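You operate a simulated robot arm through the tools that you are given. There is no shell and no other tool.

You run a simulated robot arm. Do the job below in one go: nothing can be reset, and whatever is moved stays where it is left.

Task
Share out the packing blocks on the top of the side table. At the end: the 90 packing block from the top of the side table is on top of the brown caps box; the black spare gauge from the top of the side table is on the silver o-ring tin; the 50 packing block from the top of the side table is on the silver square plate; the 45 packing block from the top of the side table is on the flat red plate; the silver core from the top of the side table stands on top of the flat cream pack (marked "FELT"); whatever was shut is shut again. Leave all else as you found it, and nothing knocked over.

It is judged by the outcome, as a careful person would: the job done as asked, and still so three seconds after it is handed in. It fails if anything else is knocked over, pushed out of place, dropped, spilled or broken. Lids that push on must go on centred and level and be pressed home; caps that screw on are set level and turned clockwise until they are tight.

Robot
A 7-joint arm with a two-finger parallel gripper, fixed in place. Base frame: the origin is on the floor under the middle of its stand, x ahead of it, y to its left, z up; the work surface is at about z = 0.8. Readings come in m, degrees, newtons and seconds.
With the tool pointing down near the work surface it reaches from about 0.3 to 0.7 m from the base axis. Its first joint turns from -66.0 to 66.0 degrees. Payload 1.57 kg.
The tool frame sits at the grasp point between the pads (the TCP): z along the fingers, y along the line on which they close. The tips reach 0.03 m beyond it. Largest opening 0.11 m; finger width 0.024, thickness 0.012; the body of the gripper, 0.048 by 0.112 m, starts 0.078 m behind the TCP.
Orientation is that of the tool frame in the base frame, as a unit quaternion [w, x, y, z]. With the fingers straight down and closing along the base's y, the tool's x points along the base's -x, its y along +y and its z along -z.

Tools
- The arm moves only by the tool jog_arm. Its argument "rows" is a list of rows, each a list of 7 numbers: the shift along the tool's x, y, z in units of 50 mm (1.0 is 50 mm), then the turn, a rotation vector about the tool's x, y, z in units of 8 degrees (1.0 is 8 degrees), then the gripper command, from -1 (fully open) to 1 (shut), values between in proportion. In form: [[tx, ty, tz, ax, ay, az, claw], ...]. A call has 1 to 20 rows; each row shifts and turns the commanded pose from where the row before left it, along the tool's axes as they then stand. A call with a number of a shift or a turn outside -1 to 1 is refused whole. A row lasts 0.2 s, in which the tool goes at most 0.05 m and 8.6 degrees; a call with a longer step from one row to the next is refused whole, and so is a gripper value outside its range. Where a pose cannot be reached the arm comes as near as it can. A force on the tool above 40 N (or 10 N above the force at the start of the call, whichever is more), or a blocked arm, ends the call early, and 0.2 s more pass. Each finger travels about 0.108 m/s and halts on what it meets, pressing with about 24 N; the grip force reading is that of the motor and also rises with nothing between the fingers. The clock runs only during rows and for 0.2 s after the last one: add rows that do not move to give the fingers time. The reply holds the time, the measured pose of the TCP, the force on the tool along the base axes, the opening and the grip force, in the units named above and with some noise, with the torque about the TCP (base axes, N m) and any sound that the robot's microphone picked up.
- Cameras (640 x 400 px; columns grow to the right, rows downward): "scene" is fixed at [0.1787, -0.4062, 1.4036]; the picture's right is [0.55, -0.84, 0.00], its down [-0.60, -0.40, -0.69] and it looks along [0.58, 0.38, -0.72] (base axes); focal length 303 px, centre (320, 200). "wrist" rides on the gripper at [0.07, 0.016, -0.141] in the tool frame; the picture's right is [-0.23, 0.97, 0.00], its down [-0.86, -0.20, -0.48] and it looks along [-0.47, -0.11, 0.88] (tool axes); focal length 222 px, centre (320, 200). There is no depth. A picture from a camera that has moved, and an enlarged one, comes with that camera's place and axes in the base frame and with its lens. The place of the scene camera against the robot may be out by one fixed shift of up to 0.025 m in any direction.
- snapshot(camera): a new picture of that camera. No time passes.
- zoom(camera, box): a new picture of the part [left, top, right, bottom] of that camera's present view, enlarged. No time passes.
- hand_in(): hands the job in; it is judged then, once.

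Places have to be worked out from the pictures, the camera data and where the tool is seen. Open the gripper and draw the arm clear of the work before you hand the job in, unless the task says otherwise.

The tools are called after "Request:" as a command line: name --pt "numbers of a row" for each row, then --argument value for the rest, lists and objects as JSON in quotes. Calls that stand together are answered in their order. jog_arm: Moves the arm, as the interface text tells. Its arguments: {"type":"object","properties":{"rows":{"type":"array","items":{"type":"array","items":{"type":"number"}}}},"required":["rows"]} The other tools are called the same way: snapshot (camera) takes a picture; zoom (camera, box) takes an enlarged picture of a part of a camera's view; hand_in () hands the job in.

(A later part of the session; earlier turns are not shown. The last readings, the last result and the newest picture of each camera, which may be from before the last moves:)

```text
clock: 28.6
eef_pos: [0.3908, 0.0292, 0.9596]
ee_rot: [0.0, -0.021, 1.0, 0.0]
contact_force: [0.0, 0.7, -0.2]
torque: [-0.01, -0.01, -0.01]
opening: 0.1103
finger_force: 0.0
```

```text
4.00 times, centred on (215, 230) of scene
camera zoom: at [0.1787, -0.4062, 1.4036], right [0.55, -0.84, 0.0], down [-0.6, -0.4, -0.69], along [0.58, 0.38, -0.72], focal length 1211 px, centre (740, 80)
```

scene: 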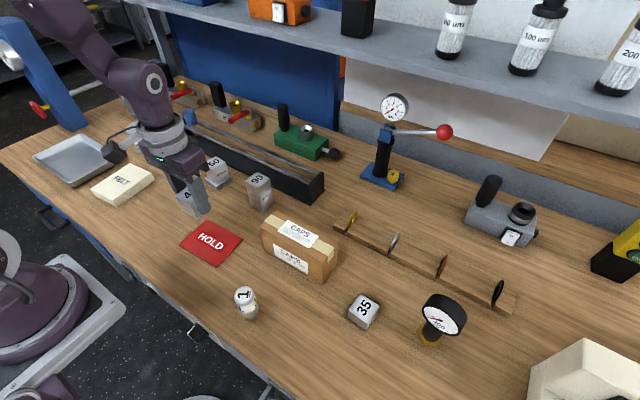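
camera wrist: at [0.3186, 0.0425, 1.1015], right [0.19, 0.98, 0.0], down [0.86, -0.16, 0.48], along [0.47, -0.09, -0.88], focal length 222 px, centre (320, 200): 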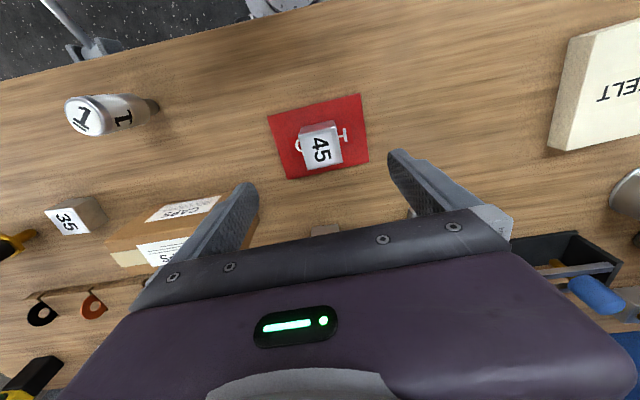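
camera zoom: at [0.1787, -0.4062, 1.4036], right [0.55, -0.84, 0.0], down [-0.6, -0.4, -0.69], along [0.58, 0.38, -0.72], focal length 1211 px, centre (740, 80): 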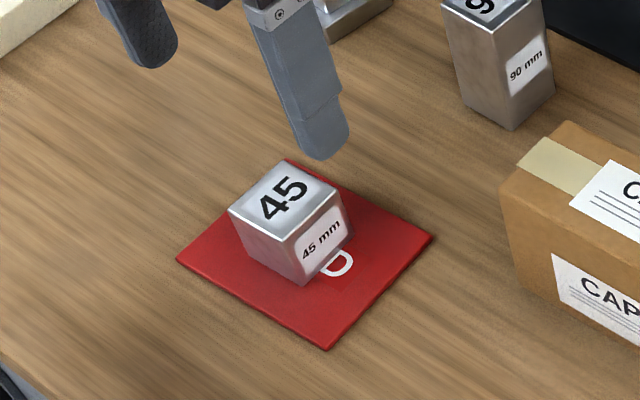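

The 45 block is on the red plate. Next is the "1" core, whose top I triangulate at about (0.307, -0.172, 0.89), so I move to a hover above it.

Request:
jog_arm --pt "0.2 -0.5 -0.3 0 0 0 -1" --pt "0.35 -0.7 -0.2 0 0 0 -1" --pt "0.35 -0.7 0 0 0 0 -1" --pt "0.35 -0.7 0 0 0 0 -1" --pt "0.35 -0.7 0 0 0 0 -1" --pt "0.27 -0.64 0 0 0 0 -1" --pt "0 0 0 0 0 0 -1" --pt "0 0 0 0 0 0 -1"

Request:
snapshot --camera "wrist"

Request:
zoom --camera "scene" --box '[200, 260, 300, 340]'

```text
clock: 30.4
eef_pos: [0.304, -0.1714, 0.9843]
ee_rot: [0.0, -0.021, 1.0, 0.0]
contact_force: [-0.3, -0.3, -0.2]
torque: [-0.03, 0.04, -0.01]
opening: 0.11
finger_force: 0.1
```

```text
taken
camera wrist: at [0.2326, -0.1579, 1.1256], right [0.19, 0.98, 0.0], down [0.86, -0.16, 0.48], along [0.47, -0.09, -0.88], focal length 222 px, centre (320, 200)
```

wrist: 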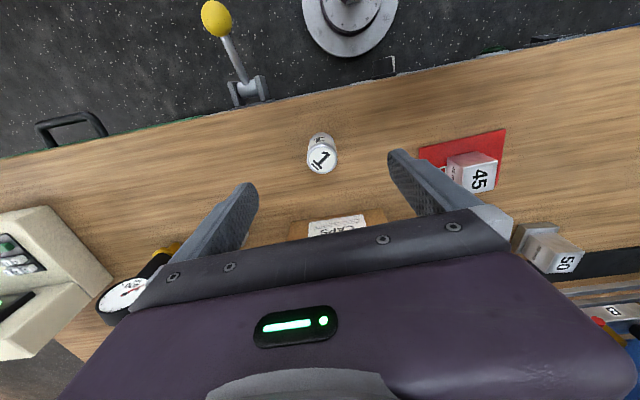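

```text
5.00 times, centred on (250, 300) of scene
camera zoom: at [0.1787, -0.4062, 1.4036], right [0.55, -0.84, 0.0], down [-0.6, -0.4, -0.69], along [0.58, 0.38, -0.72], focal length 1514 px, centre (670, -300)
```

zoom: 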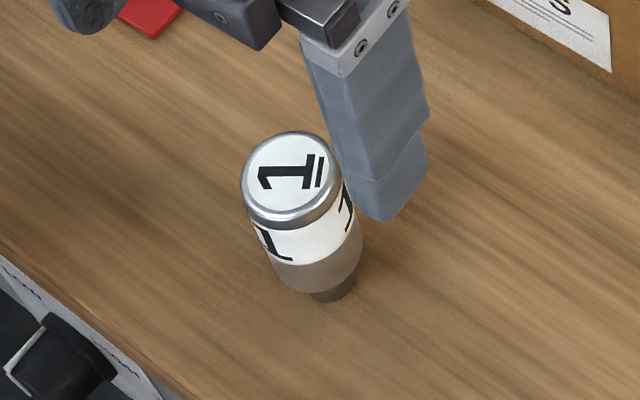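

The core has a body about 36 mm wide on a narrower foot, so it needs gentle handling. I zoom in to centre the gripper on it.

Request:
zoom --camera "wrist" --box '[270, 110, 370, 200]'

```text
4.44 times, centred on (320, 155) of wrist
camera zoom: at [0.2326, -0.1579, 1.1256], right [0.19, 0.98, 0.0], down [0.86, -0.16, 0.48], along [0.47, -0.09, -0.88], focal length 987 px, centre (320, 400)
```

zoom: 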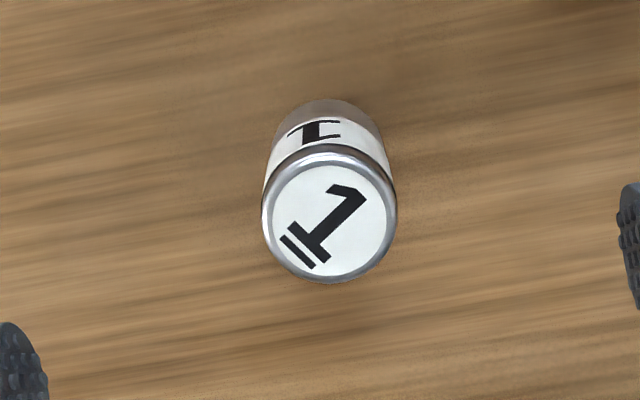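

Combining both cameras puts the core's axis at about (0.3105, -0.170) and its top near z 0.886. I shift 7 mm forward and lower to z of about 0.85.

Request:
jog_arm --pt "-0.14 0.014 0.3 0 0 0 -1" --pt "0 0 0.6 0 0 0 -1" --pt "0 0 0.7 0 0 0 -1" --pt "0 0 0.6 0 0 0 -1" --pt "0 0 0.3 0 0 0 -1" --pt "0 0 0.18 0 0 0 -1" --pt "0 0 0 0 0 0 -1" --pt "0 0 0 0 0 0 -1"

Request:
snapshot --camera "wrist"

Request:
zoom --camera "scene" --box '[190, 240, 310, 340]'

```text
clock: 32.2
eef_pos: [0.3093, -0.1703, 0.8522]
ee_rot: [0.0, -0.021, 1.0, 0.001]
contact_force: [-0.6, 0.1, 0.1]
torque: [-0.03, -0.04, 0.0]
opening: 0.1101
finger_force: 0.1
```

```text
taken
camera wrist: at [0.2378, -0.1562, 0.9927], right [0.19, 0.98, 0.0], down [0.86, -0.16, 0.48], along [0.47, -0.09, -0.88], focal length 222 px, centre (320, 200)
```

wrist: 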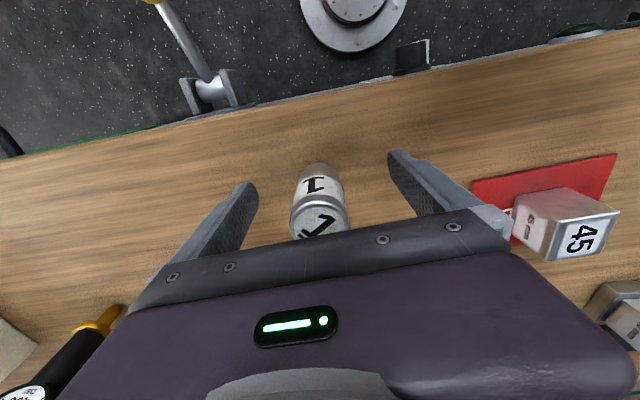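

```text
4.00 times, centred on (250, 290) of scene
camera zoom: at [0.1787, -0.4062, 1.4036], right [0.55, -0.84, 0.0], down [-0.6, -0.4, -0.69], along [0.58, 0.38, -0.72], focal length 1211 px, centre (600, -160)
```

zoom: 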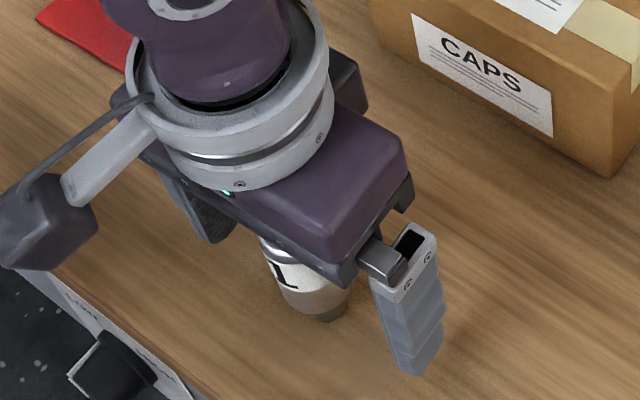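

The core is centred between the fingers. I close part way first, to about 44 mm, and check the gaps on each side.

Request:
jog_arm --pt "0 0 0 0 0 0 -0.3" --pt "0 0 0 0 0 0 0" --pt "0 0 0 0 0 0 0.2" --pt "0 0 0 0 0 0 0.2" --pt "0 0 0 0 0 0 0.2"

Request:
zoom --camera "wrist" --box '[240, 130, 400, 250]'

```text
clock: 33.4
eef_pos: [0.3088, -0.1692, 0.8505]
ee_rot: [-0.001, -0.02, 1.0, -0.001]
contact_force: [0.6, -0.7, 0.2]
torque: [0.0, -0.03, -0.01]
opening: 0.0441
finger_force: 0.1
```

```text
3.33 times, centred on (320, 190) of wrist
camera zoom: at [0.2378, -0.1562, 0.9928], right [0.19, 0.98, 0.0], down [0.86, -0.16, 0.48], along [0.47, -0.09, -0.88], focal length 740 px, centre (320, 233)
```

zoom: 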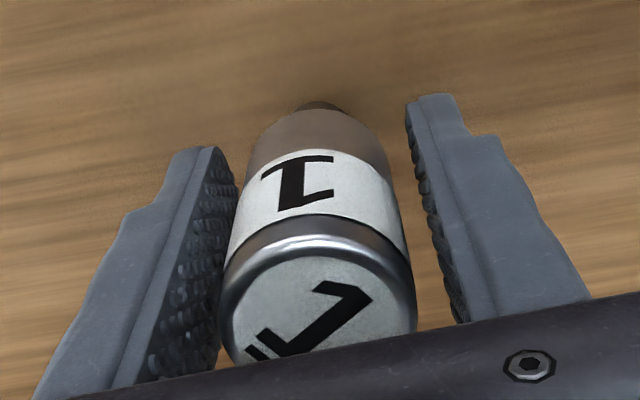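

The left gap looks about 2 mm narrower than the right. I shift 1.5 mm toward -y and then close fully.

Request:
jog_arm --pt "0 -0.03 0 0 0 0 0.2" --pt "0 0 0 0 0 0 0.25" --pt "0 0 0 0 0 0 0.3" --pt "0 0 0 0 0 0 0.35" --pt "0 0 0 0 0 0 0.45" --pt "0 0 0 0 0 0 1" --pt "0 0 0 0 0 0 1" --pt "0 0 0 0 0 0 1"

Request:
zoom --camera "wrist" --box '[240, 130, 400, 250]'

```text
clock: 35.2
eef_pos: [0.3075, -0.1703, 0.8512]
ee_rot: [0.0, -0.021, 1.0, 0.0]
contact_force: [-0.3, -0.4, -0.4]
torque: [-0.06, -0.02, -0.02]
opening: 0.0335
finger_force: 23.8
```

```text
3.33 times, centred on (320, 190) of wrist
camera zoom: at [0.2381, -0.1578, 0.9926], right [0.19, 0.98, 0.0], down [0.86, -0.16, 0.48], along [0.47, -0.09, -0.88], focal length 740 px, centre (320, 233)
```

zoom: 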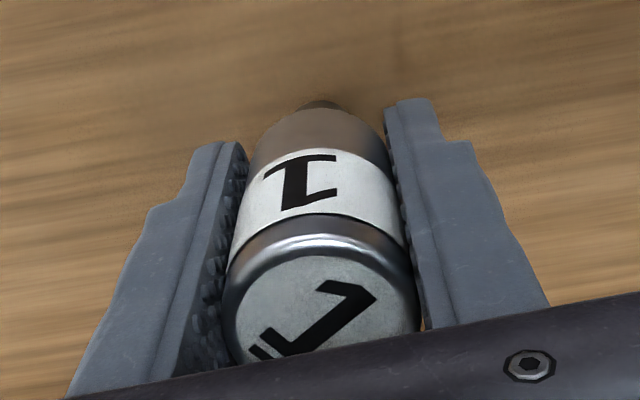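

The core is gripped at 33.5 mm and 23.8 N. I lift it 0.12 m and carry it left towards the FELT pack, well above everything.

Request:
jog_arm --pt "0 0 -0.2 0 0 0 1" --pt "0 0 -0.6 0 0 0 1" --pt "0 0 -0.8 0 0 0 1" --pt "0 0 -0.8 0 0 0 1" --pt "-0.07 0.45 0 0 0 0 1" --pt "-0.13 0.8 0 0 0 0 1" --pt "-0.13 0.8 0 0 0 0 1" --pt "-0.13 0.8 0 0 0 0 1" --pt "-0.13 0.8 0 0 0 0 1" --pt "-0.13 0.8 0 0 0 0 1" --pt "-0.13 0.8 0 0 0 0 1" --pt "-0.13 0.8 0 0 0 0 1" --pt "-0.13 0.8 0 0 0 0 1" --pt "-0.13 0.8 0 0 0 0 1" --pt "-0.13 0.8 0 0 0 0 1" --pt "-0.06 0.6 0 0 0 0 1" --pt "0 0 0 0 0 0 1" --pt "0 0 0 0 0 0 1"

Request:
snapshot --camera "wrist"

Request:
snapshot --camera "scene"

```text
clock: 39.0
eef_pos: [0.3629, 0.2831, 0.9716]
ee_rot: [0.001, -0.021, 1.0, 0.0]
contact_force: [0.7, -0.3, -2.6]
torque: [0.0, -0.01, -0.02]
opening: 0.0335
finger_force: 24.2
```

```text
taken
camera wrist: at [0.2928, 0.2971, 1.1129], right [0.19, 0.98, 0.0], down [0.86, -0.16, 0.48], along [0.47, -0.09, -0.88], focal length 222 px, centre (320, 200)
```

wrist: 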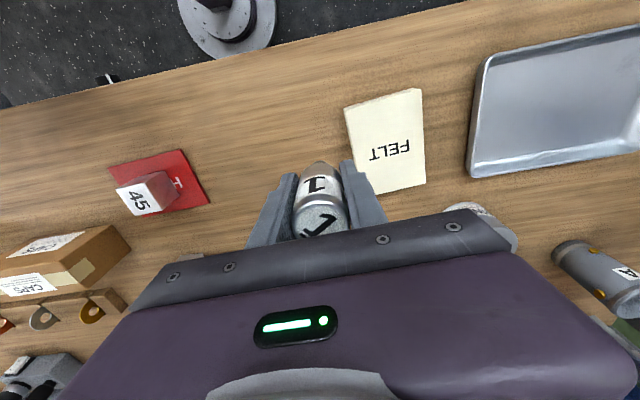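

```text
taken
```

scene: 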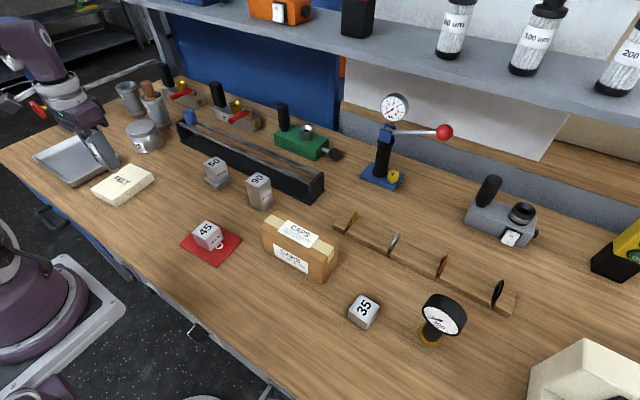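

The core is in hand and the FELT pack is in view. I zoom in on the pack to fix its corners and height.

Request:
zoom --camera "wrist" --box '[330, 80, 450, 200]'

Request:
zoom --camera "scene" --box '[80, 150, 170, 215]'

```text
3.33 times, centred on (390, 140) of wrist
camera zoom: at [0.2928, 0.2971, 1.1129], right [0.19, 0.98, 0.0], down [0.86, -0.16, 0.48], along [0.47, -0.09, -0.88], focal length 740 px, centre (87, 400)
```

zoom: 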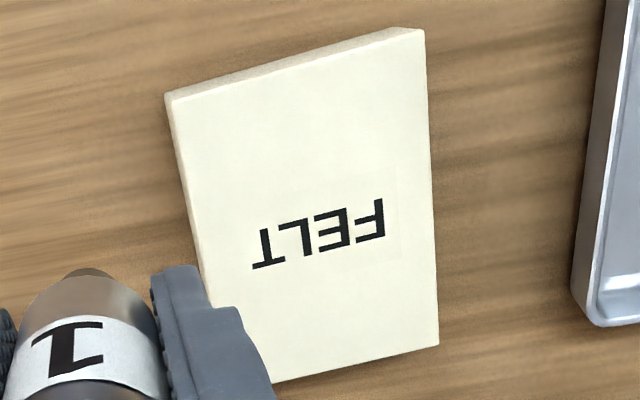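

```text
6.15 times, centred on (125, 182) of scene
camera zoom: at [0.1787, -0.4062, 1.4036], right [0.55, -0.84, 0.0], down [-0.6, -0.4, -0.69], along [0.58, 0.38, -0.72], focal length 1863 px, centre (1520, 308)
```

zoom: 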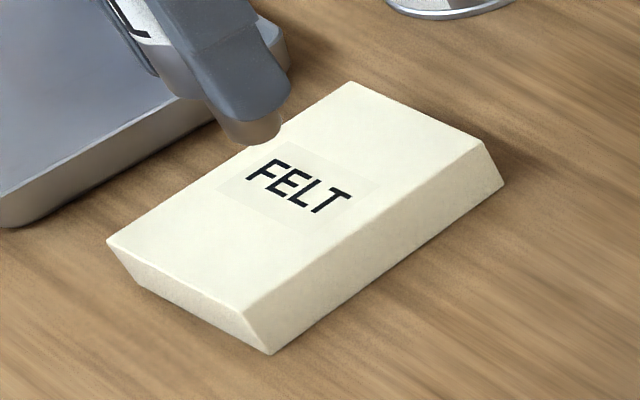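

The FELT pack's top is at about z 0.825 and its centre at (0.390, 0.370). I move the core over the centre and lower to a few millimetres above it.

Request:
jog_arm --pt "-0.15 0.4 0 0 0 0 1" --pt "-0.15 0.5 0 0 0 0 1" --pt "-0.15 0.5 0 0 0 0 1" --pt "-0.14 0.31 0 0 0 0 1" --pt "0 0 0 0 0 0 1" --pt "0 0 0.4 0 0 0 1" --pt "0 0 0.6 0 0 0 1" --pt "0 0 0.4 0 0 0 1" --pt "0 0 0.25 0 0 0 1" --pt "0 0 0.1 0 0 0 1" --pt "0 0 0 0 0 0 1" --pt "0 0 0 0 0 0 1"

Request:
snapshot --camera "wrist"

Request:
zoom --camera "scene" --box '[70, 110, 190, 215]'

```text
clock: 41.6
eef_pos: [0.3893, 0.3701, 0.8845]
ee_rot: [0.0, -0.021, 1.0, 0.001]
contact_force: [1.5, 0.2, -2.0]
torque: [0.01, 0.0, 0.02]
opening: 0.0335
finger_force: 24.2
```

```text
taken
camera wrist: at [0.3181, 0.3835, 1.026], right [0.19, 0.98, 0.0], down [0.86, -0.16, 0.48], along [0.47, -0.09, -0.88], focal length 222 px, centre (320, 200)
```

wrist: 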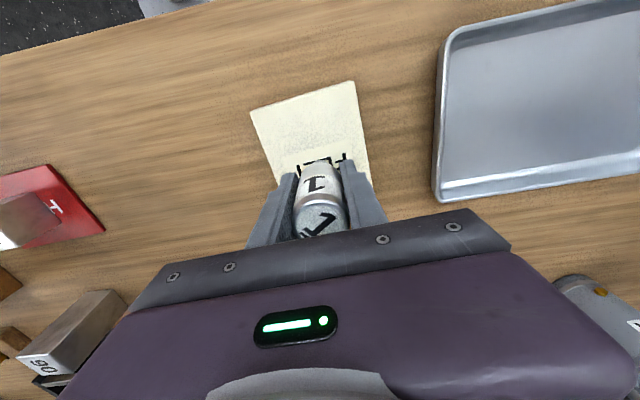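

```text
3.81 times, centred on (130, 162) of scene
camera zoom: at [0.1787, -0.4062, 1.4036], right [0.55, -0.84, 0.0], down [-0.6, -0.4, -0.69], along [0.58, 0.38, -0.72], focal length 1153 px, centre (1044, 343)
```

zoom: 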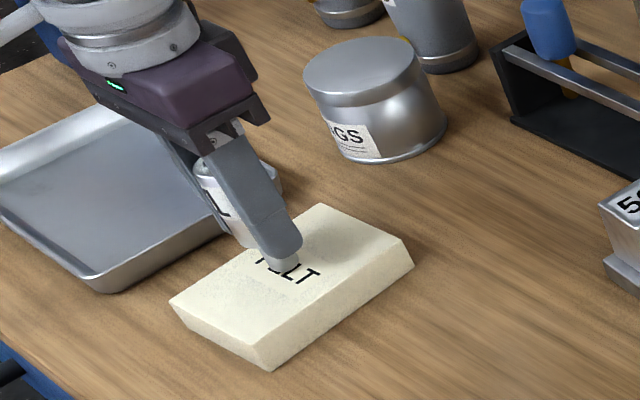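

The core's foot is about 8 mm above the middle of the pack. I step down until it touches.

Request:
jog_arm --pt "0 0 0.04 0 0 0 1" --pt "0 0 0.04 0 0 0 1" --pt "0 0 0.03 0 0 0 1" --pt "0 0 0.02 0 0 0 1" --pt "0 0 0 0 0 0 1"

```text
clock: 42.8
eef_pos: [0.3901, 0.3707, 0.8779]
ee_rot: [0.0, -0.021, 1.0, 0.0]
contact_force: [3.2, 1.5, 13.2]
torque: [0.19, -0.16, -0.05]
opening: 0.0335
finger_force: 23.7
```

The foot is touching at z 0.878. I ease up a little at a time to bring the vertical force near zero before letting go.

Request:
jog_arm --pt "0 0 -0.018 0 0 0 1" --pt "0 0 0 0 0 0 1"

Request:
zoom --camera "scene" --box '[70, 130, 160, 205]'

```text
clock: 43.4
eef_pos: [0.3897, 0.3698, 0.877]
ee_rot: [-0.002, -0.021, 1.0, -0.001]
contact_force: [-1.1, 0.1, -1.0]
torque: [-0.02, -0.03, 0.02]
opening: 0.0334
finger_force: 23.5
```

```text
5.33 times, centred on (115, 168) of scene
camera zoom: at [0.1787, -0.4062, 1.4036], right [0.55, -0.84, 0.0], down [-0.6, -0.4, -0.69], along [0.58, 0.38, -0.72], focal length 1615 px, centre (1413, 373)
```

zoom: 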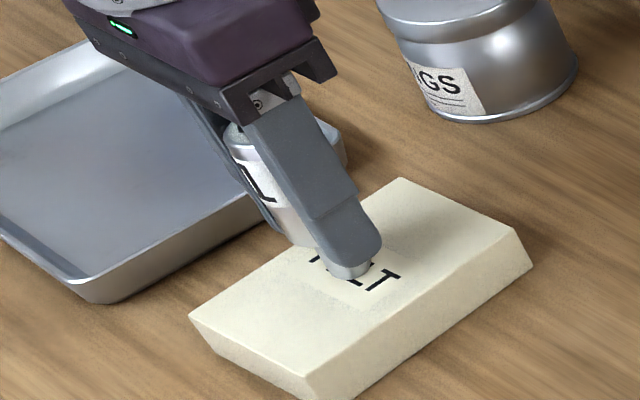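

The pack now carries about half the core's weight, so contact is light. I open slowly and check that the core stays upright.

Request:
jog_arm --pt "0 0 0 0 0 0 0.35" --pt "0 0 0 0 0 0 0.3" --pt "0 0 0 0 0 0 0.2" --pt "0 0 0 0 0 0 0" --pt "0 0 0 0 0 0 -0.3" --pt "0 0 0 0 0 0 -0.3"

Request:
zoom --camera "scene" --box '[70, 130, 160, 205]'

Request:
zoom --camera "wrist" --box '[240, 130, 400, 250]'

```text
clock: 44.8
eef_pos: [0.3888, 0.3696, 0.8795]
ee_rot: [0.0, -0.021, 1.0, -0.001]
contact_force: [0.0, -0.9, -0.1]
torque: [0.03, -0.01, 0.03]
opening: 0.0717
finger_force: 0.1
```

```text
5.33 times, centred on (115, 168) of scene
camera zoom: at [0.1787, -0.4062, 1.4036], right [0.55, -0.84, 0.0], down [-0.6, -0.4, -0.69], along [0.58, 0.38, -0.72], focal length 1615 px, centre (1413, 373)
```

zoom: 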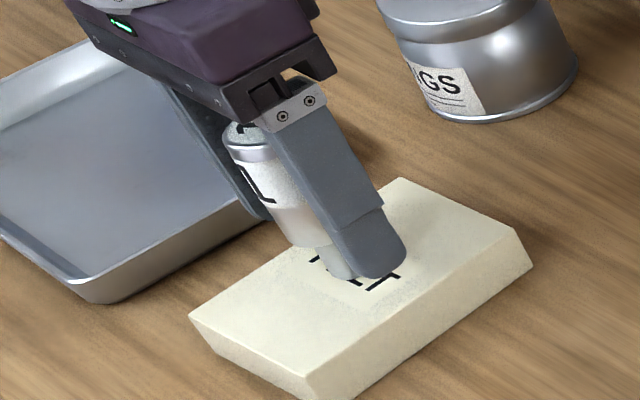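

```text
3.33 times, centred on (320, 190) of wrist
camera zoom: at [0.318, 0.3837, 1.02], right [0.19, 0.98, 0.0], down [0.86, -0.16, 0.48], along [0.47, -0.09, -0.88], focal length 740 px, centre (320, 233)
```

zoom: 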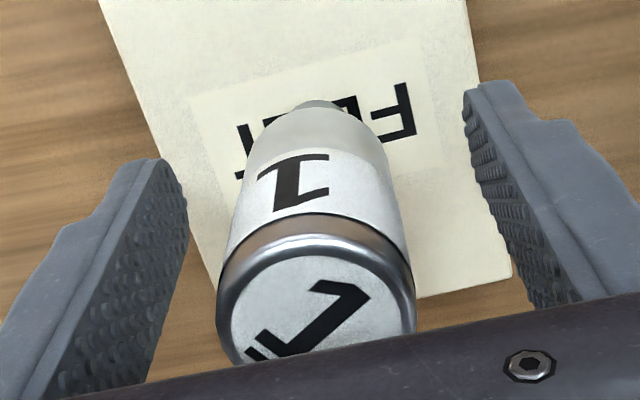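

The core stands free and upright. I rise straight up 0.15 m with the fingers clear of it.

Request:
jog_arm --pt "0 0 0 0 0 0 -0.6" --pt "0 0 -0.2 0 0 0 -0.6" --pt "0 0 -0.5 0 0 0 -0.6" --pt "0 0 -0.8 0 0 0 -0.6" --pt "0 0 -0.8 0 0 0 -0.6" --pt "0 0 -0.7 0 0 0 -0.6" --pt "0 0 0 0 0 0 -1" --pt "0 0 0 0 0 0 -1"

Request:
snapshot --camera "wrist"

Request:
zoom --camera "scene" --box '[70, 110, 190, 215]'

```text
clock: 46.6
eef_pos: [0.388, 0.3718, 1.0275]
ee_rot: [0.0, -0.021, 1.0, 0.0]
contact_force: [-0.1, 0.0, 0.2]
torque: [0.0, 0.0, -0.04]
opening: 0.1098
finger_force: 0.0
```

```text
taken
camera wrist: at [0.317, 0.3854, 1.1698], right [0.19, 0.98, 0.0], down [0.86, -0.16, 0.48], along [0.47, -0.09, -0.88], focal length 222 px, centre (320, 200)
```

wrist: 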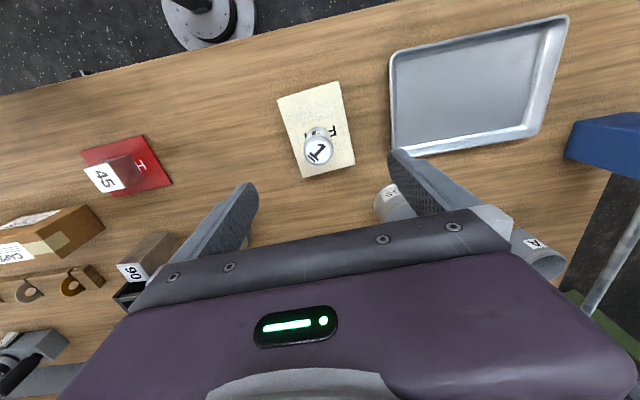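

```text
3.81 times, centred on (130, 162) of scene
camera zoom: at [0.1787, -0.4062, 1.4036], right [0.55, -0.84, 0.0], down [-0.6, -0.4, -0.69], along [0.58, 0.38, -0.72], focal length 1153 px, centre (1044, 343)
```

zoom: 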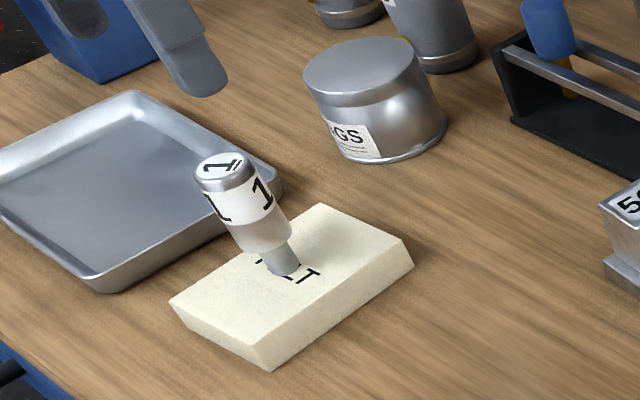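

The core stands upright on the FELT pack. Before fetching the gauge I test, empty-handed and high up, whether the arm reaches over the tin at about (0.547, 0.497).

Request:
jog_arm --pt "-0.4 0.3 0 0 0 0 -1" --pt "-0.6 0.4 0 0 0 0 -1" --pt "-0.6 0.4 0 0 0 0 -1" --pt "-0.6 0.4 0.1 0 0 0 -1" --pt "-0.6 0.46 0.2 0 0 0 -1" --pt "-0.48 0.4 0.25 0 0 0 -1" --pt "0 0 0 0 0 0 -1" --pt "0 0 0 0 0 0 -1"

Request:
snapshot --camera "wrist"

Request:
snapshot --camera "scene"

```text
clock: 48.4
eef_pos: [0.4843, 0.4331, 1.0142]
ee_rot: [0.0, -0.02, 1.0, 0.0]
contact_force: [0.1, 0.4, -0.3]
torque: [0.0, 0.0, -0.01]
opening: 0.11
finger_force: 0.1
out of reach, approached as far as the arm can: row 4, 5, 6
```

```text
taken
camera wrist: at [0.4139, 0.4454, 1.1557], right [0.19, 0.98, 0.0], down [0.86, -0.16, 0.48], along [0.47, -0.09, -0.88], focal length 222 px, centre (320, 200)
```

wrist: 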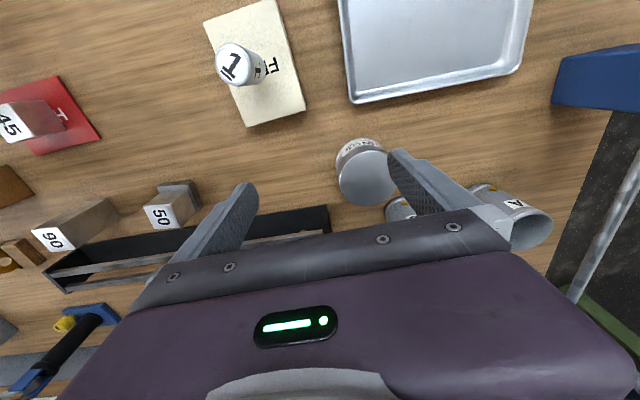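

```text
taken
```

scene: 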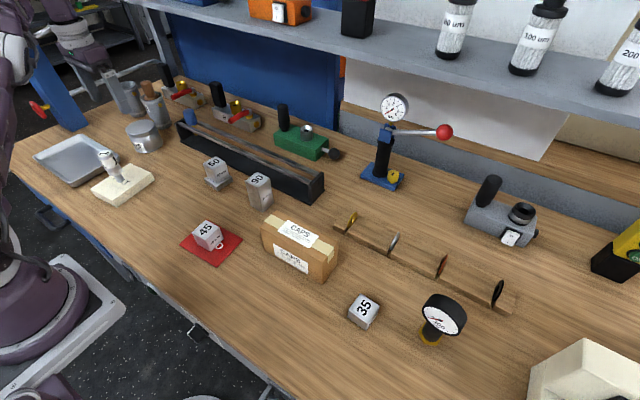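

The straight-down reach ends at a radius of about 0.65 m at this height, while the tin is at about 0.735 m, so I will need to tilt the tool outward for it. First I go and look at the gauge closely.

Request:
jog_arm --pt "0.1 -0.5 0 0 0 0 -1" --pt "0.13 -0.9 0 0 0 0 -1" --pt "0.13 -0.9 0 0 0 0 -1" --pt "0.13 -0.9 0 0 0 0 -1" --pt "0.13 -0.9 0 0 0 0 -1" --pt "0.13 -0.9 0 0 0 0 -1" --pt "0.13 -0.9 0 0 0 0 -1" --pt "0.13 -0.9 0 0 0 0 -1" --pt "0.13 -0.9 0 0 0 0 -1" --pt "0.13 -0.9 0 0 0 0 -1" --pt "0.13 -0.9 0 0 0 0 -1" --pt "0.13 -0.9 0 0 0 0 -1" --pt "0.13 -0.9 0 0 0 0 -1" --pt "0.13 -0.9 0 0 0 0 -1" --pt "0.13 -0.9 0 0 0 0 -1" --pt "0.13 -0.9 0 0 0 0 -1" --pt "0 -0.5 0 0 0 0 -1" --pt "0 0 0 0 0 0 -1" --pt "0 0 0 0 0 0 -1"

Request:
snapshot --camera "wrist"

Request:
snapshot --camera "scene"

```text
clock: 52.4
eef_pos: [0.4139, -0.2958, 1.0158]
ee_rot: [-0.001, -0.021, 1.0, 0.0]
contact_force: [-0.7, -0.4, 0.3]
torque: [0.01, 0.02, -0.03]
opening: 0.1102
finger_force: 0.1
```

```text
taken
camera wrist: at [0.3427, -0.2827, 1.1571], right [0.19, 0.98, 0.0], down [0.86, -0.16, 0.48], along [0.47, -0.09, -0.88], focal length 222 px, centre (320, 200)
```

wrist: 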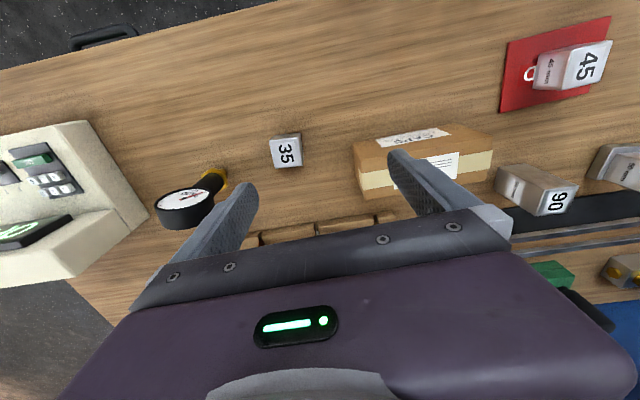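

```text
taken
```

scene: 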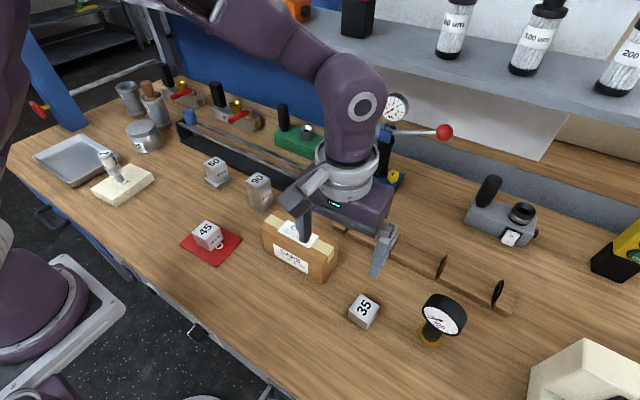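

The next call starts from the reached pose, which is good. I zoom in on the gauge from both cameras.

Request:
zoom --camera "wrist" --box '[140, 140, 260, 240]'

Request:
zoom --camera "scene" --box '[395, 275, 495, 365]'

```text
4.00 times, centred on (200, 190) of wrist
camera zoom: at [0.3427, -0.2827, 1.1571], right [0.19, 0.98, 0.0], down [0.86, -0.16, 0.48], along [0.47, -0.09, -0.88], focal length 888 px, centre (800, 240)
```

zoom: 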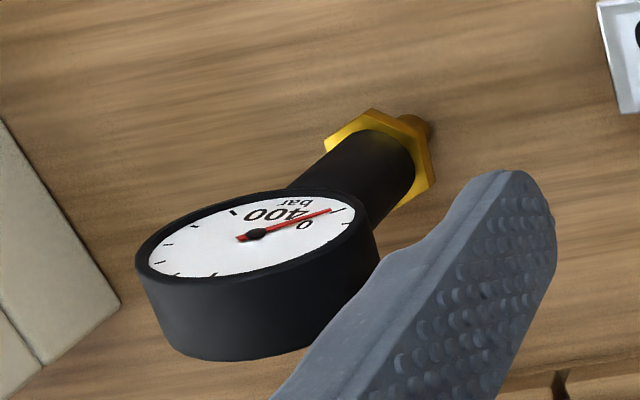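

```text
4.44 times, centred on (445, 320) of scene
camera zoom: at [0.1787, -0.4062, 1.4036], right [0.55, -0.84, 0.0], down [-0.6, -0.4, -0.69], along [0.58, 0.38, -0.72], focal length 1346 px, centre (-236, -333)
```

zoom: 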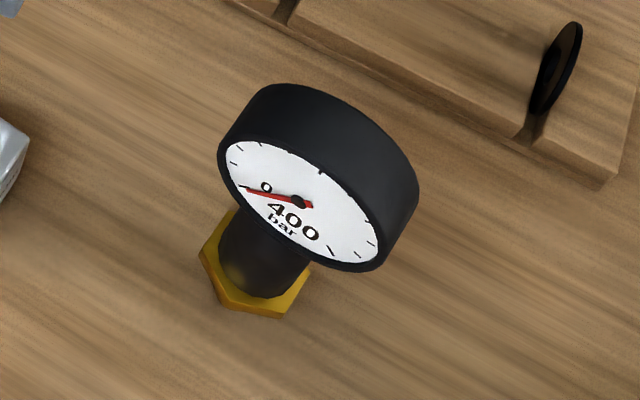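

The gauge has a vertical dial on a black stem, with a brass hex and a small stub beneath. I move nearer and turn the tool to face radially outward, so I can see it clearly.

Request:
jog_arm --pt "0 -0.5 0 0 0 0 -1" --pt "0 -0.8 0.1 0 0 0 -1" --pt "0 -0.8 0.1 0 0 0 -1" --pt "0 -0.78 0.1 0 0 0 -1" --pt "0 0 0 0 0 0.97 -1" --pt "0 0 0 0 0 0.97 -1" --pt "0 0 0 0 0 0.97 -1" --pt "0 0 0 0 0 0.97 -1" --pt "0 0 0 0 0 0.97 -1" --pt "0 0 0 0 0 0.97 -1" --pt "0 0 0 0 0 0 -1" --pt "0 0 0 0 0 0 -1"

Request:
snapshot --camera "wrist"

Request:
snapshot --camera "scene"

```text
clock: 55.0
eef_pos: [0.4187, -0.4403, 0.9994]
ee_rot: [0.0, 0.377, 0.926, 0.0]
contact_force: [-0.2, -0.1, -0.3]
torque: [0.0, 0.02, 0.02]
opening: 0.1098
finger_force: 0.3
```

```text
taken
camera wrist: at [0.3796, -0.3793, 1.1407], right [0.84, 0.54, 0.0], down [0.47, -0.74, 0.48], along [0.26, -0.4, -0.88], focal length 222 px, centre (320, 200)
```

wrist: 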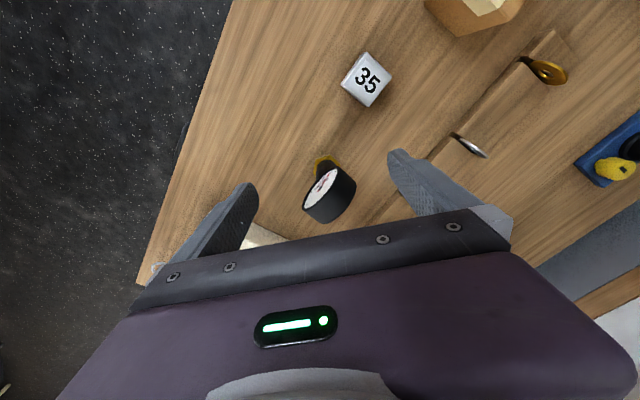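

```text
taken
```

scene: 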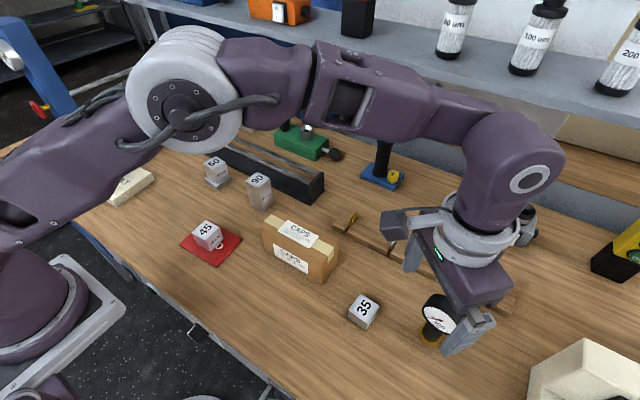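

Request:
zoom --camera "wrist" --box '[270, 130, 390, 240]'

Request:
zoom --camera "scene" --box '[395, 275, 495, 365]'

```text
3.64 times, centred on (330, 185) of wrist
camera zoom: at [0.3796, -0.3793, 1.1407], right [0.84, 0.54, 0.0], down [0.47, -0.74, 0.48], along [0.26, -0.4, -0.88], focal length 808 px, centre (284, 254)
```

zoom: 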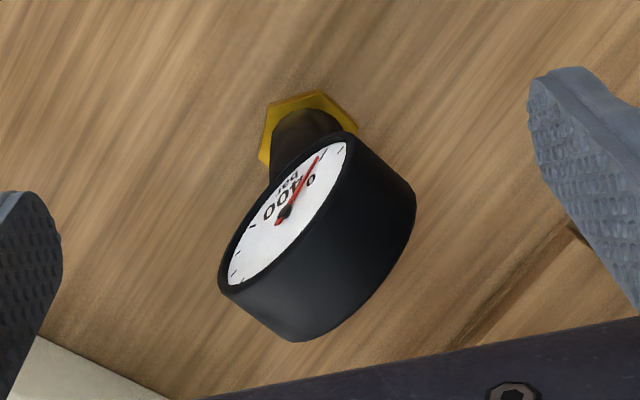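

```text
4.44 times, centred on (445, 320) of scene
camera zoom: at [0.1787, -0.4062, 1.4036], right [0.55, -0.84, 0.0], down [-0.6, -0.4, -0.69], along [0.58, 0.38, -0.72], focal length 1346 px, centre (-236, -333)
```

zoom: 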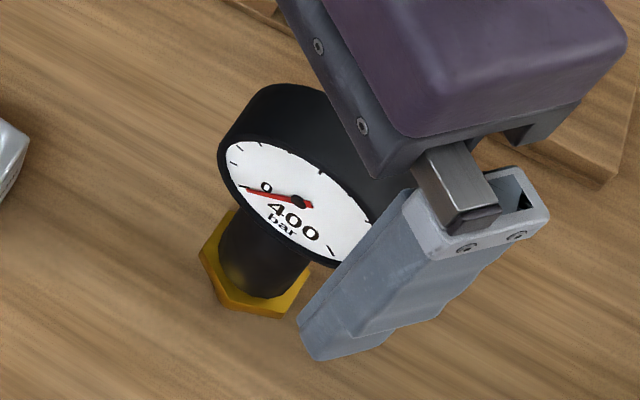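

The gauge stands at about (0.455, -0.479), with its dial facing -x. I estimate the head at 66 mm across and 28 mm thick, centred near z 0.90. I plan to grip it across the dial's thickness with the tool tilted, so the same tilt gives extra reach at the tin, and I turn the tool for that now.

Request:
jog_arm --pt "0 0 -0.2 0 0 0 -1" --pt "0 0 0 0 0 0.95 -1" --pt "0 0 0 0 0 0.95 -1" --pt "0 0 0 0 0 0.95 -1" --pt "0 0 0 0 0 0.95 -1" --pt "0 0 0 0 0 0.95 -1" --pt "0 0 0 0 0 0.96 -1" --pt "0 0 0 0 -0.875 0 -1" --pt "0 0 0 0 -0.875 0 -1" --pt "0 0 0 0 -0.875 0 -1" --pt "0 0 0 0 -0.875 0 -1" --pt "0 0 0 0 0 0 -1" --pt "0 0 0 0 0 0 -1"

Request:
snapshot --camera "wrist"

Request:
snapshot --camera "scene"

```text
clock: 57.8
eef_pos: [0.4179, -0.44, 1.0101]
ee_rot: [0.172, 0.684, 0.688, -0.17]
contact_force: [0.0, 0.0, -0.1]
torque: [0.0, 0.02, 0.01]
opening: 0.11
finger_force: 0.1
```

```text
taken
camera wrist: at [0.4336, -0.3119, 1.1018], right [0.97, -0.2, 0.11], down [-0.2, -0.53, 0.82], along [-0.11, -0.82, -0.56], focal length 222 px, centre (320, 200)
```

wrist: 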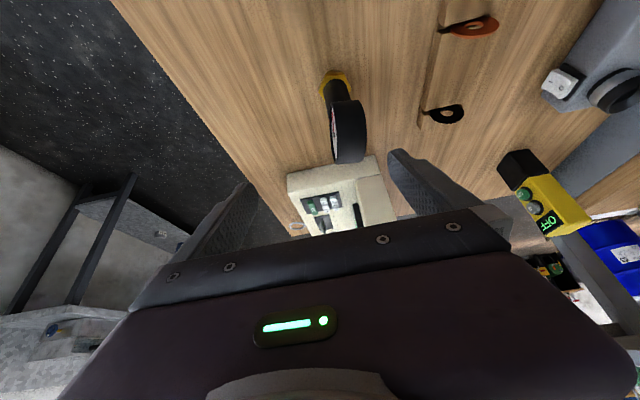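

```text
taken
```

scene: 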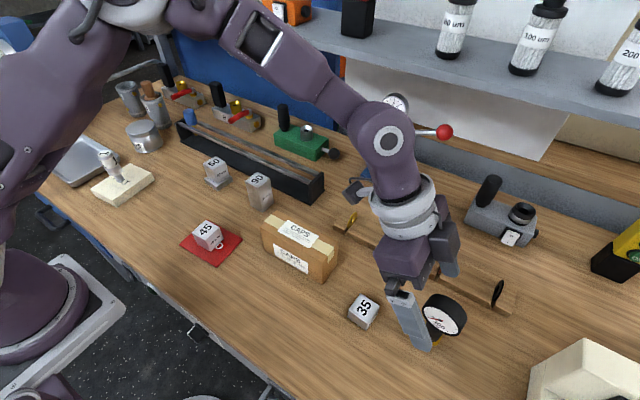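

The tool axis now tilts 28 degrees toward -y, as planned. I zoom in on the gauge from here to refine its position.

Request:
zoom --camera "wrist" --box '[290, 55, 390, 175]'

Request:
zoom --camera "scene" --box '[380, 270, 500, 365]'

```text
3.33 times, centred on (340, 115) of wrist
camera zoom: at [0.4336, -0.3119, 1.1018], right [0.97, -0.2, 0.11], down [-0.2, -0.53, 0.82], along [-0.11, -0.82, -0.56], focal length 740 px, centre (253, 483)
```

zoom: 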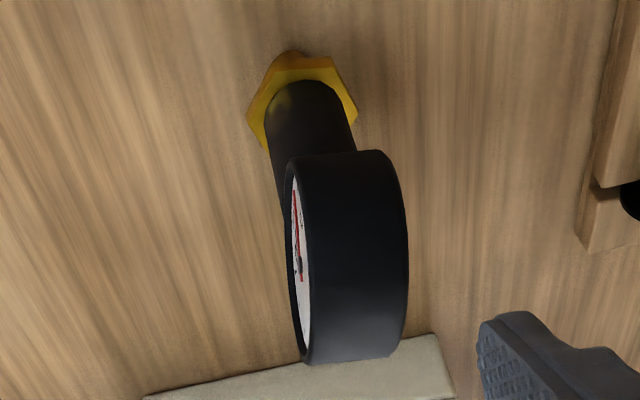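

```text
4.21 times, centred on (440, 318) of scene
camera zoom: at [0.1787, -0.4062, 1.4036], right [0.55, -0.84, 0.0], down [-0.6, -0.4, -0.69], along [0.58, 0.38, -0.72], focal length 1275 px, centre (-185, -295)
```

zoom: 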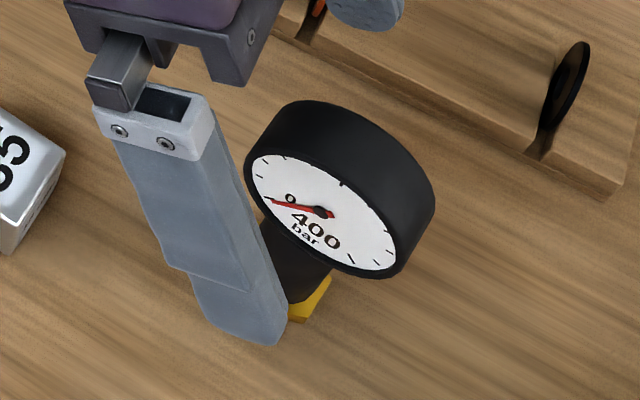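

The views agree that the stem and dial centre are at about (0.4525, -0.480), with the dial centre near z 0.905. I move to a pre-grasp point 90 mm back along the tilted tool axis.

Request:
jog_arm --pt "0.18 0.23 0.3 0 0 0 -1" --pt "0.18 0.23 0.3 0 0 0 -1" --pt "0.174 0.232 0.307 0 0 0 -1" --pt "0 0 0 0 0 0 -1" --pt "0 0 0 0 0 0 -1"

Request:
snapshot --camera "wrist"

Request:
zoom --camera "scene" --box '[360, 230, 520, 370]'

```text
clock: 59.0
eef_pos: [0.4529, -0.438, 0.9563]
ee_rot: [0.171, 0.685, 0.687, -0.17]
contact_force: [0.1, 0.2, -0.1]
torque: [0.01, 0.01, 0.01]
opening: 0.11
finger_force: 0.2
```

```text
taken
camera wrist: at [0.4681, -0.3102, 1.0486], right [0.97, -0.2, 0.11], down [-0.2, -0.53, 0.82], along [-0.11, -0.82, -0.56], focal length 222 px, centre (320, 200)
```

wrist: 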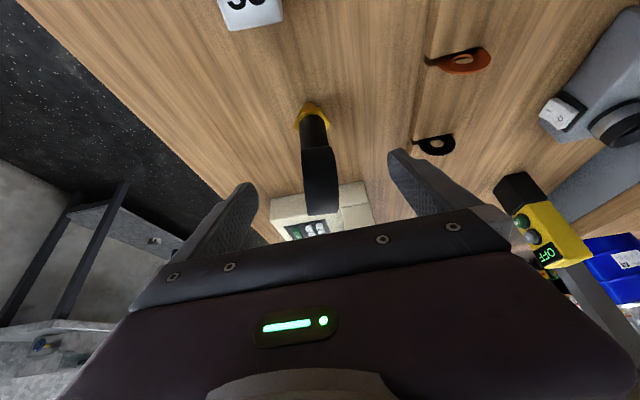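

```text
2.86 times, centred on (440, 300) of scene
camera zoom: at [0.1787, -0.4062, 1.4036], right [0.55, -0.84, 0.0], down [-0.6, -0.4, -0.69], along [0.58, 0.38, -0.72], focal length 865 px, centre (-23, -86)
```

zoom: 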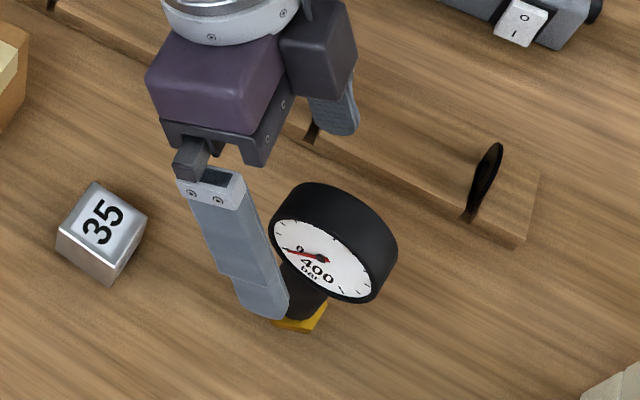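

The gauge sits between the open fingers in the wrist view. I zoom in to check the centring before advancing.

Request:
zoom --camera "wrist" --box '[230, 90, 410, 225]'

```text
2.96 times, centred on (320, 158) of wrist
camera zoom: at [0.4681, -0.3102, 1.0486], right [0.97, -0.2, 0.11], down [-0.2, -0.53, 0.82], along [-0.11, -0.82, -0.56], focal length 658 px, centre (320, 326)
```

zoom: 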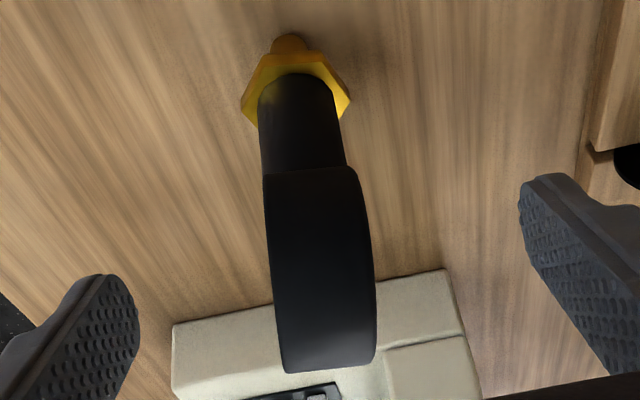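

The gauge's centreline is at about x 0.450, roughly 2.5 mm to -x of the tool. I correct that and advance 90 mm along the tool axis with the fingers open.

Request:
jog_arm --pt "0 -0.05 0.2 0 0 0 -1" --pt "0 0 0.4 0 0 0 -1" --pt "0 0 0.5 0 0 0 -1" --pt "0 0 0.4 0 0 0 -1" --pt "0 0 0.3 0 0 0 -1" --pt "0 0 0 0 0 0 -1" --pt "0 0 0 0 0 0 -1"

Request:
snapshot --camera "wrist"

Request:
zoom --camera "scene" --box '[360, 230, 520, 370]'

```text
clock: 60.6
eef_pos: [0.4511, -0.48, 0.8762]
ee_rot: [0.171, 0.685, 0.687, -0.17]
contact_force: [0.4, -0.5, -0.6]
torque: [0.0, -0.01, 0.01]
opening: 0.1099
finger_force: 0.1
```

```text
taken
camera wrist: at [0.4668, -0.3517, 0.9688], right [0.97, -0.2, 0.11], down [-0.2, -0.53, 0.82], along [-0.11, -0.82, -0.56], focal length 222 px, centre (320, 200)
```

wrist: 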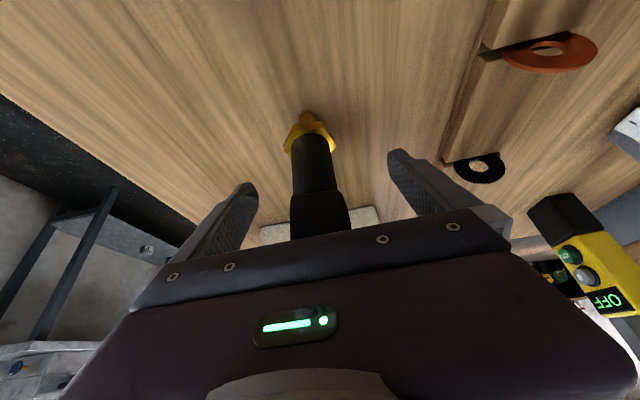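

```text
2.86 times, centred on (440, 300) of scene
camera zoom: at [0.1787, -0.4062, 1.4036], right [0.55, -0.84, 0.0], down [-0.6, -0.4, -0.69], along [0.58, 0.38, -0.72], focal length 865 px, centre (-23, -86)
```

zoom: 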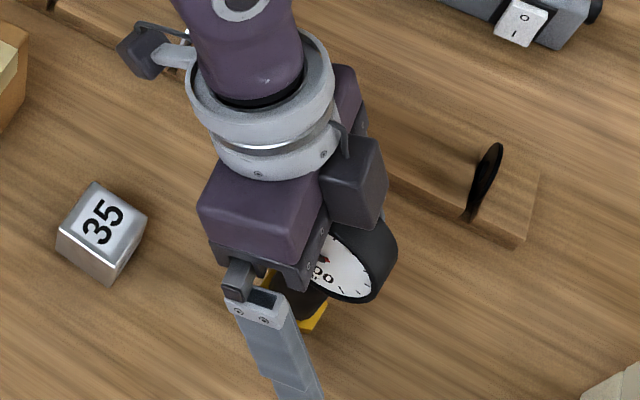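

There is no contact, and the dial is between the fingers. I close part way to about 46 mm and check the gaps.

Request:
jog_arm --pt "0 0 0 0 0 0 -0.4" --pt "0 0 0 0 0 0 0" --pt "0 0 0 0 0 0 0.15" --pt "0 0 0 0 0 0 0.15"

Request:
zoom --camera "wrist" --box '[240, 100, 400, 240]'

Request:
zoom --camera "scene" --box '[400, 270, 500, 360]'

```text
clock: 61.6
eef_pos: [0.4511, -0.4792, 0.8763]
ee_rot: [0.172, 0.685, 0.688, -0.171]
contact_force: [1.5, -0.9, -0.6]
torque: [0.01, -0.06, 0.01]
opening: 0.0466
finger_force: 0.1
```

```text
2.86 times, centred on (320, 170) of wrist
camera zoom: at [0.4668, -0.3516, 0.9689], right [0.97, -0.2, 0.11], down [-0.2, -0.53, 0.82], along [-0.11, -0.82, -0.56], focal length 635 px, centre (320, 286)
```

zoom: 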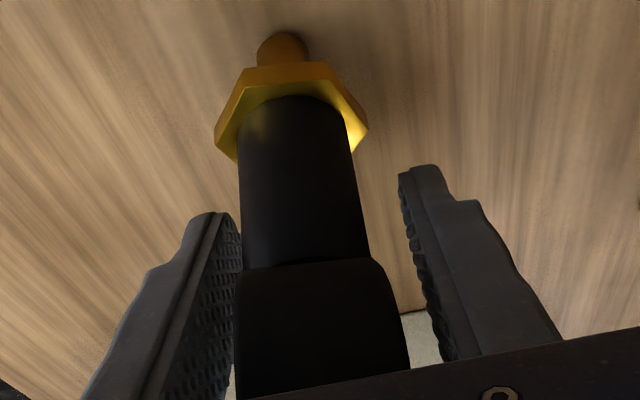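

```text
4.44 times, centred on (450, 315) of scene
camera zoom: at [0.1787, -0.4062, 1.4036], right [0.55, -0.84, 0.0], down [-0.6, -0.4, -0.69], along [0.58, 0.38, -0.72], focal length 1346 px, centre (-258, -311)
```

zoom: 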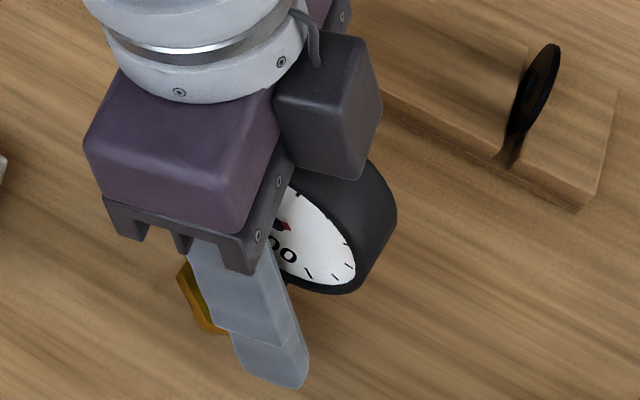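

The left gap is nearly zero and the right is about 10 mm, so I shift 4.5 mm toward -x and look again before closing.

Request:
jog_arm --pt "0 -0.045 0 0 0 0 0.15" --pt "0 -0.045 0 0 0 0 0.15" --pt "0 0 0 0 0 0 0.15"

Request:
zoom --camera "wrist" --box '[240, 100, 400, 240]'

```text
clock: 62.4
eef_pos: [0.447, -0.4794, 0.8768]
ee_rot: [0.171, 0.686, 0.686, -0.171]
contact_force: [-0.1, -0.9, -0.3]
torque: [0.0, -0.03, 0.02]
opening: 0.0469
finger_force: 0.0
```

```text
2.86 times, centred on (320, 170) of wrist
camera zoom: at [0.4622, -0.3519, 0.9696], right [0.97, -0.2, 0.11], down [-0.2, -0.53, 0.82], along [-0.11, -0.82, -0.56], focal length 635 px, centre (320, 286)
```

zoom: 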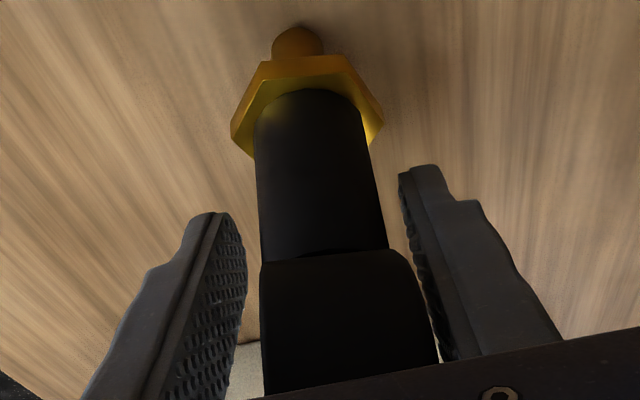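

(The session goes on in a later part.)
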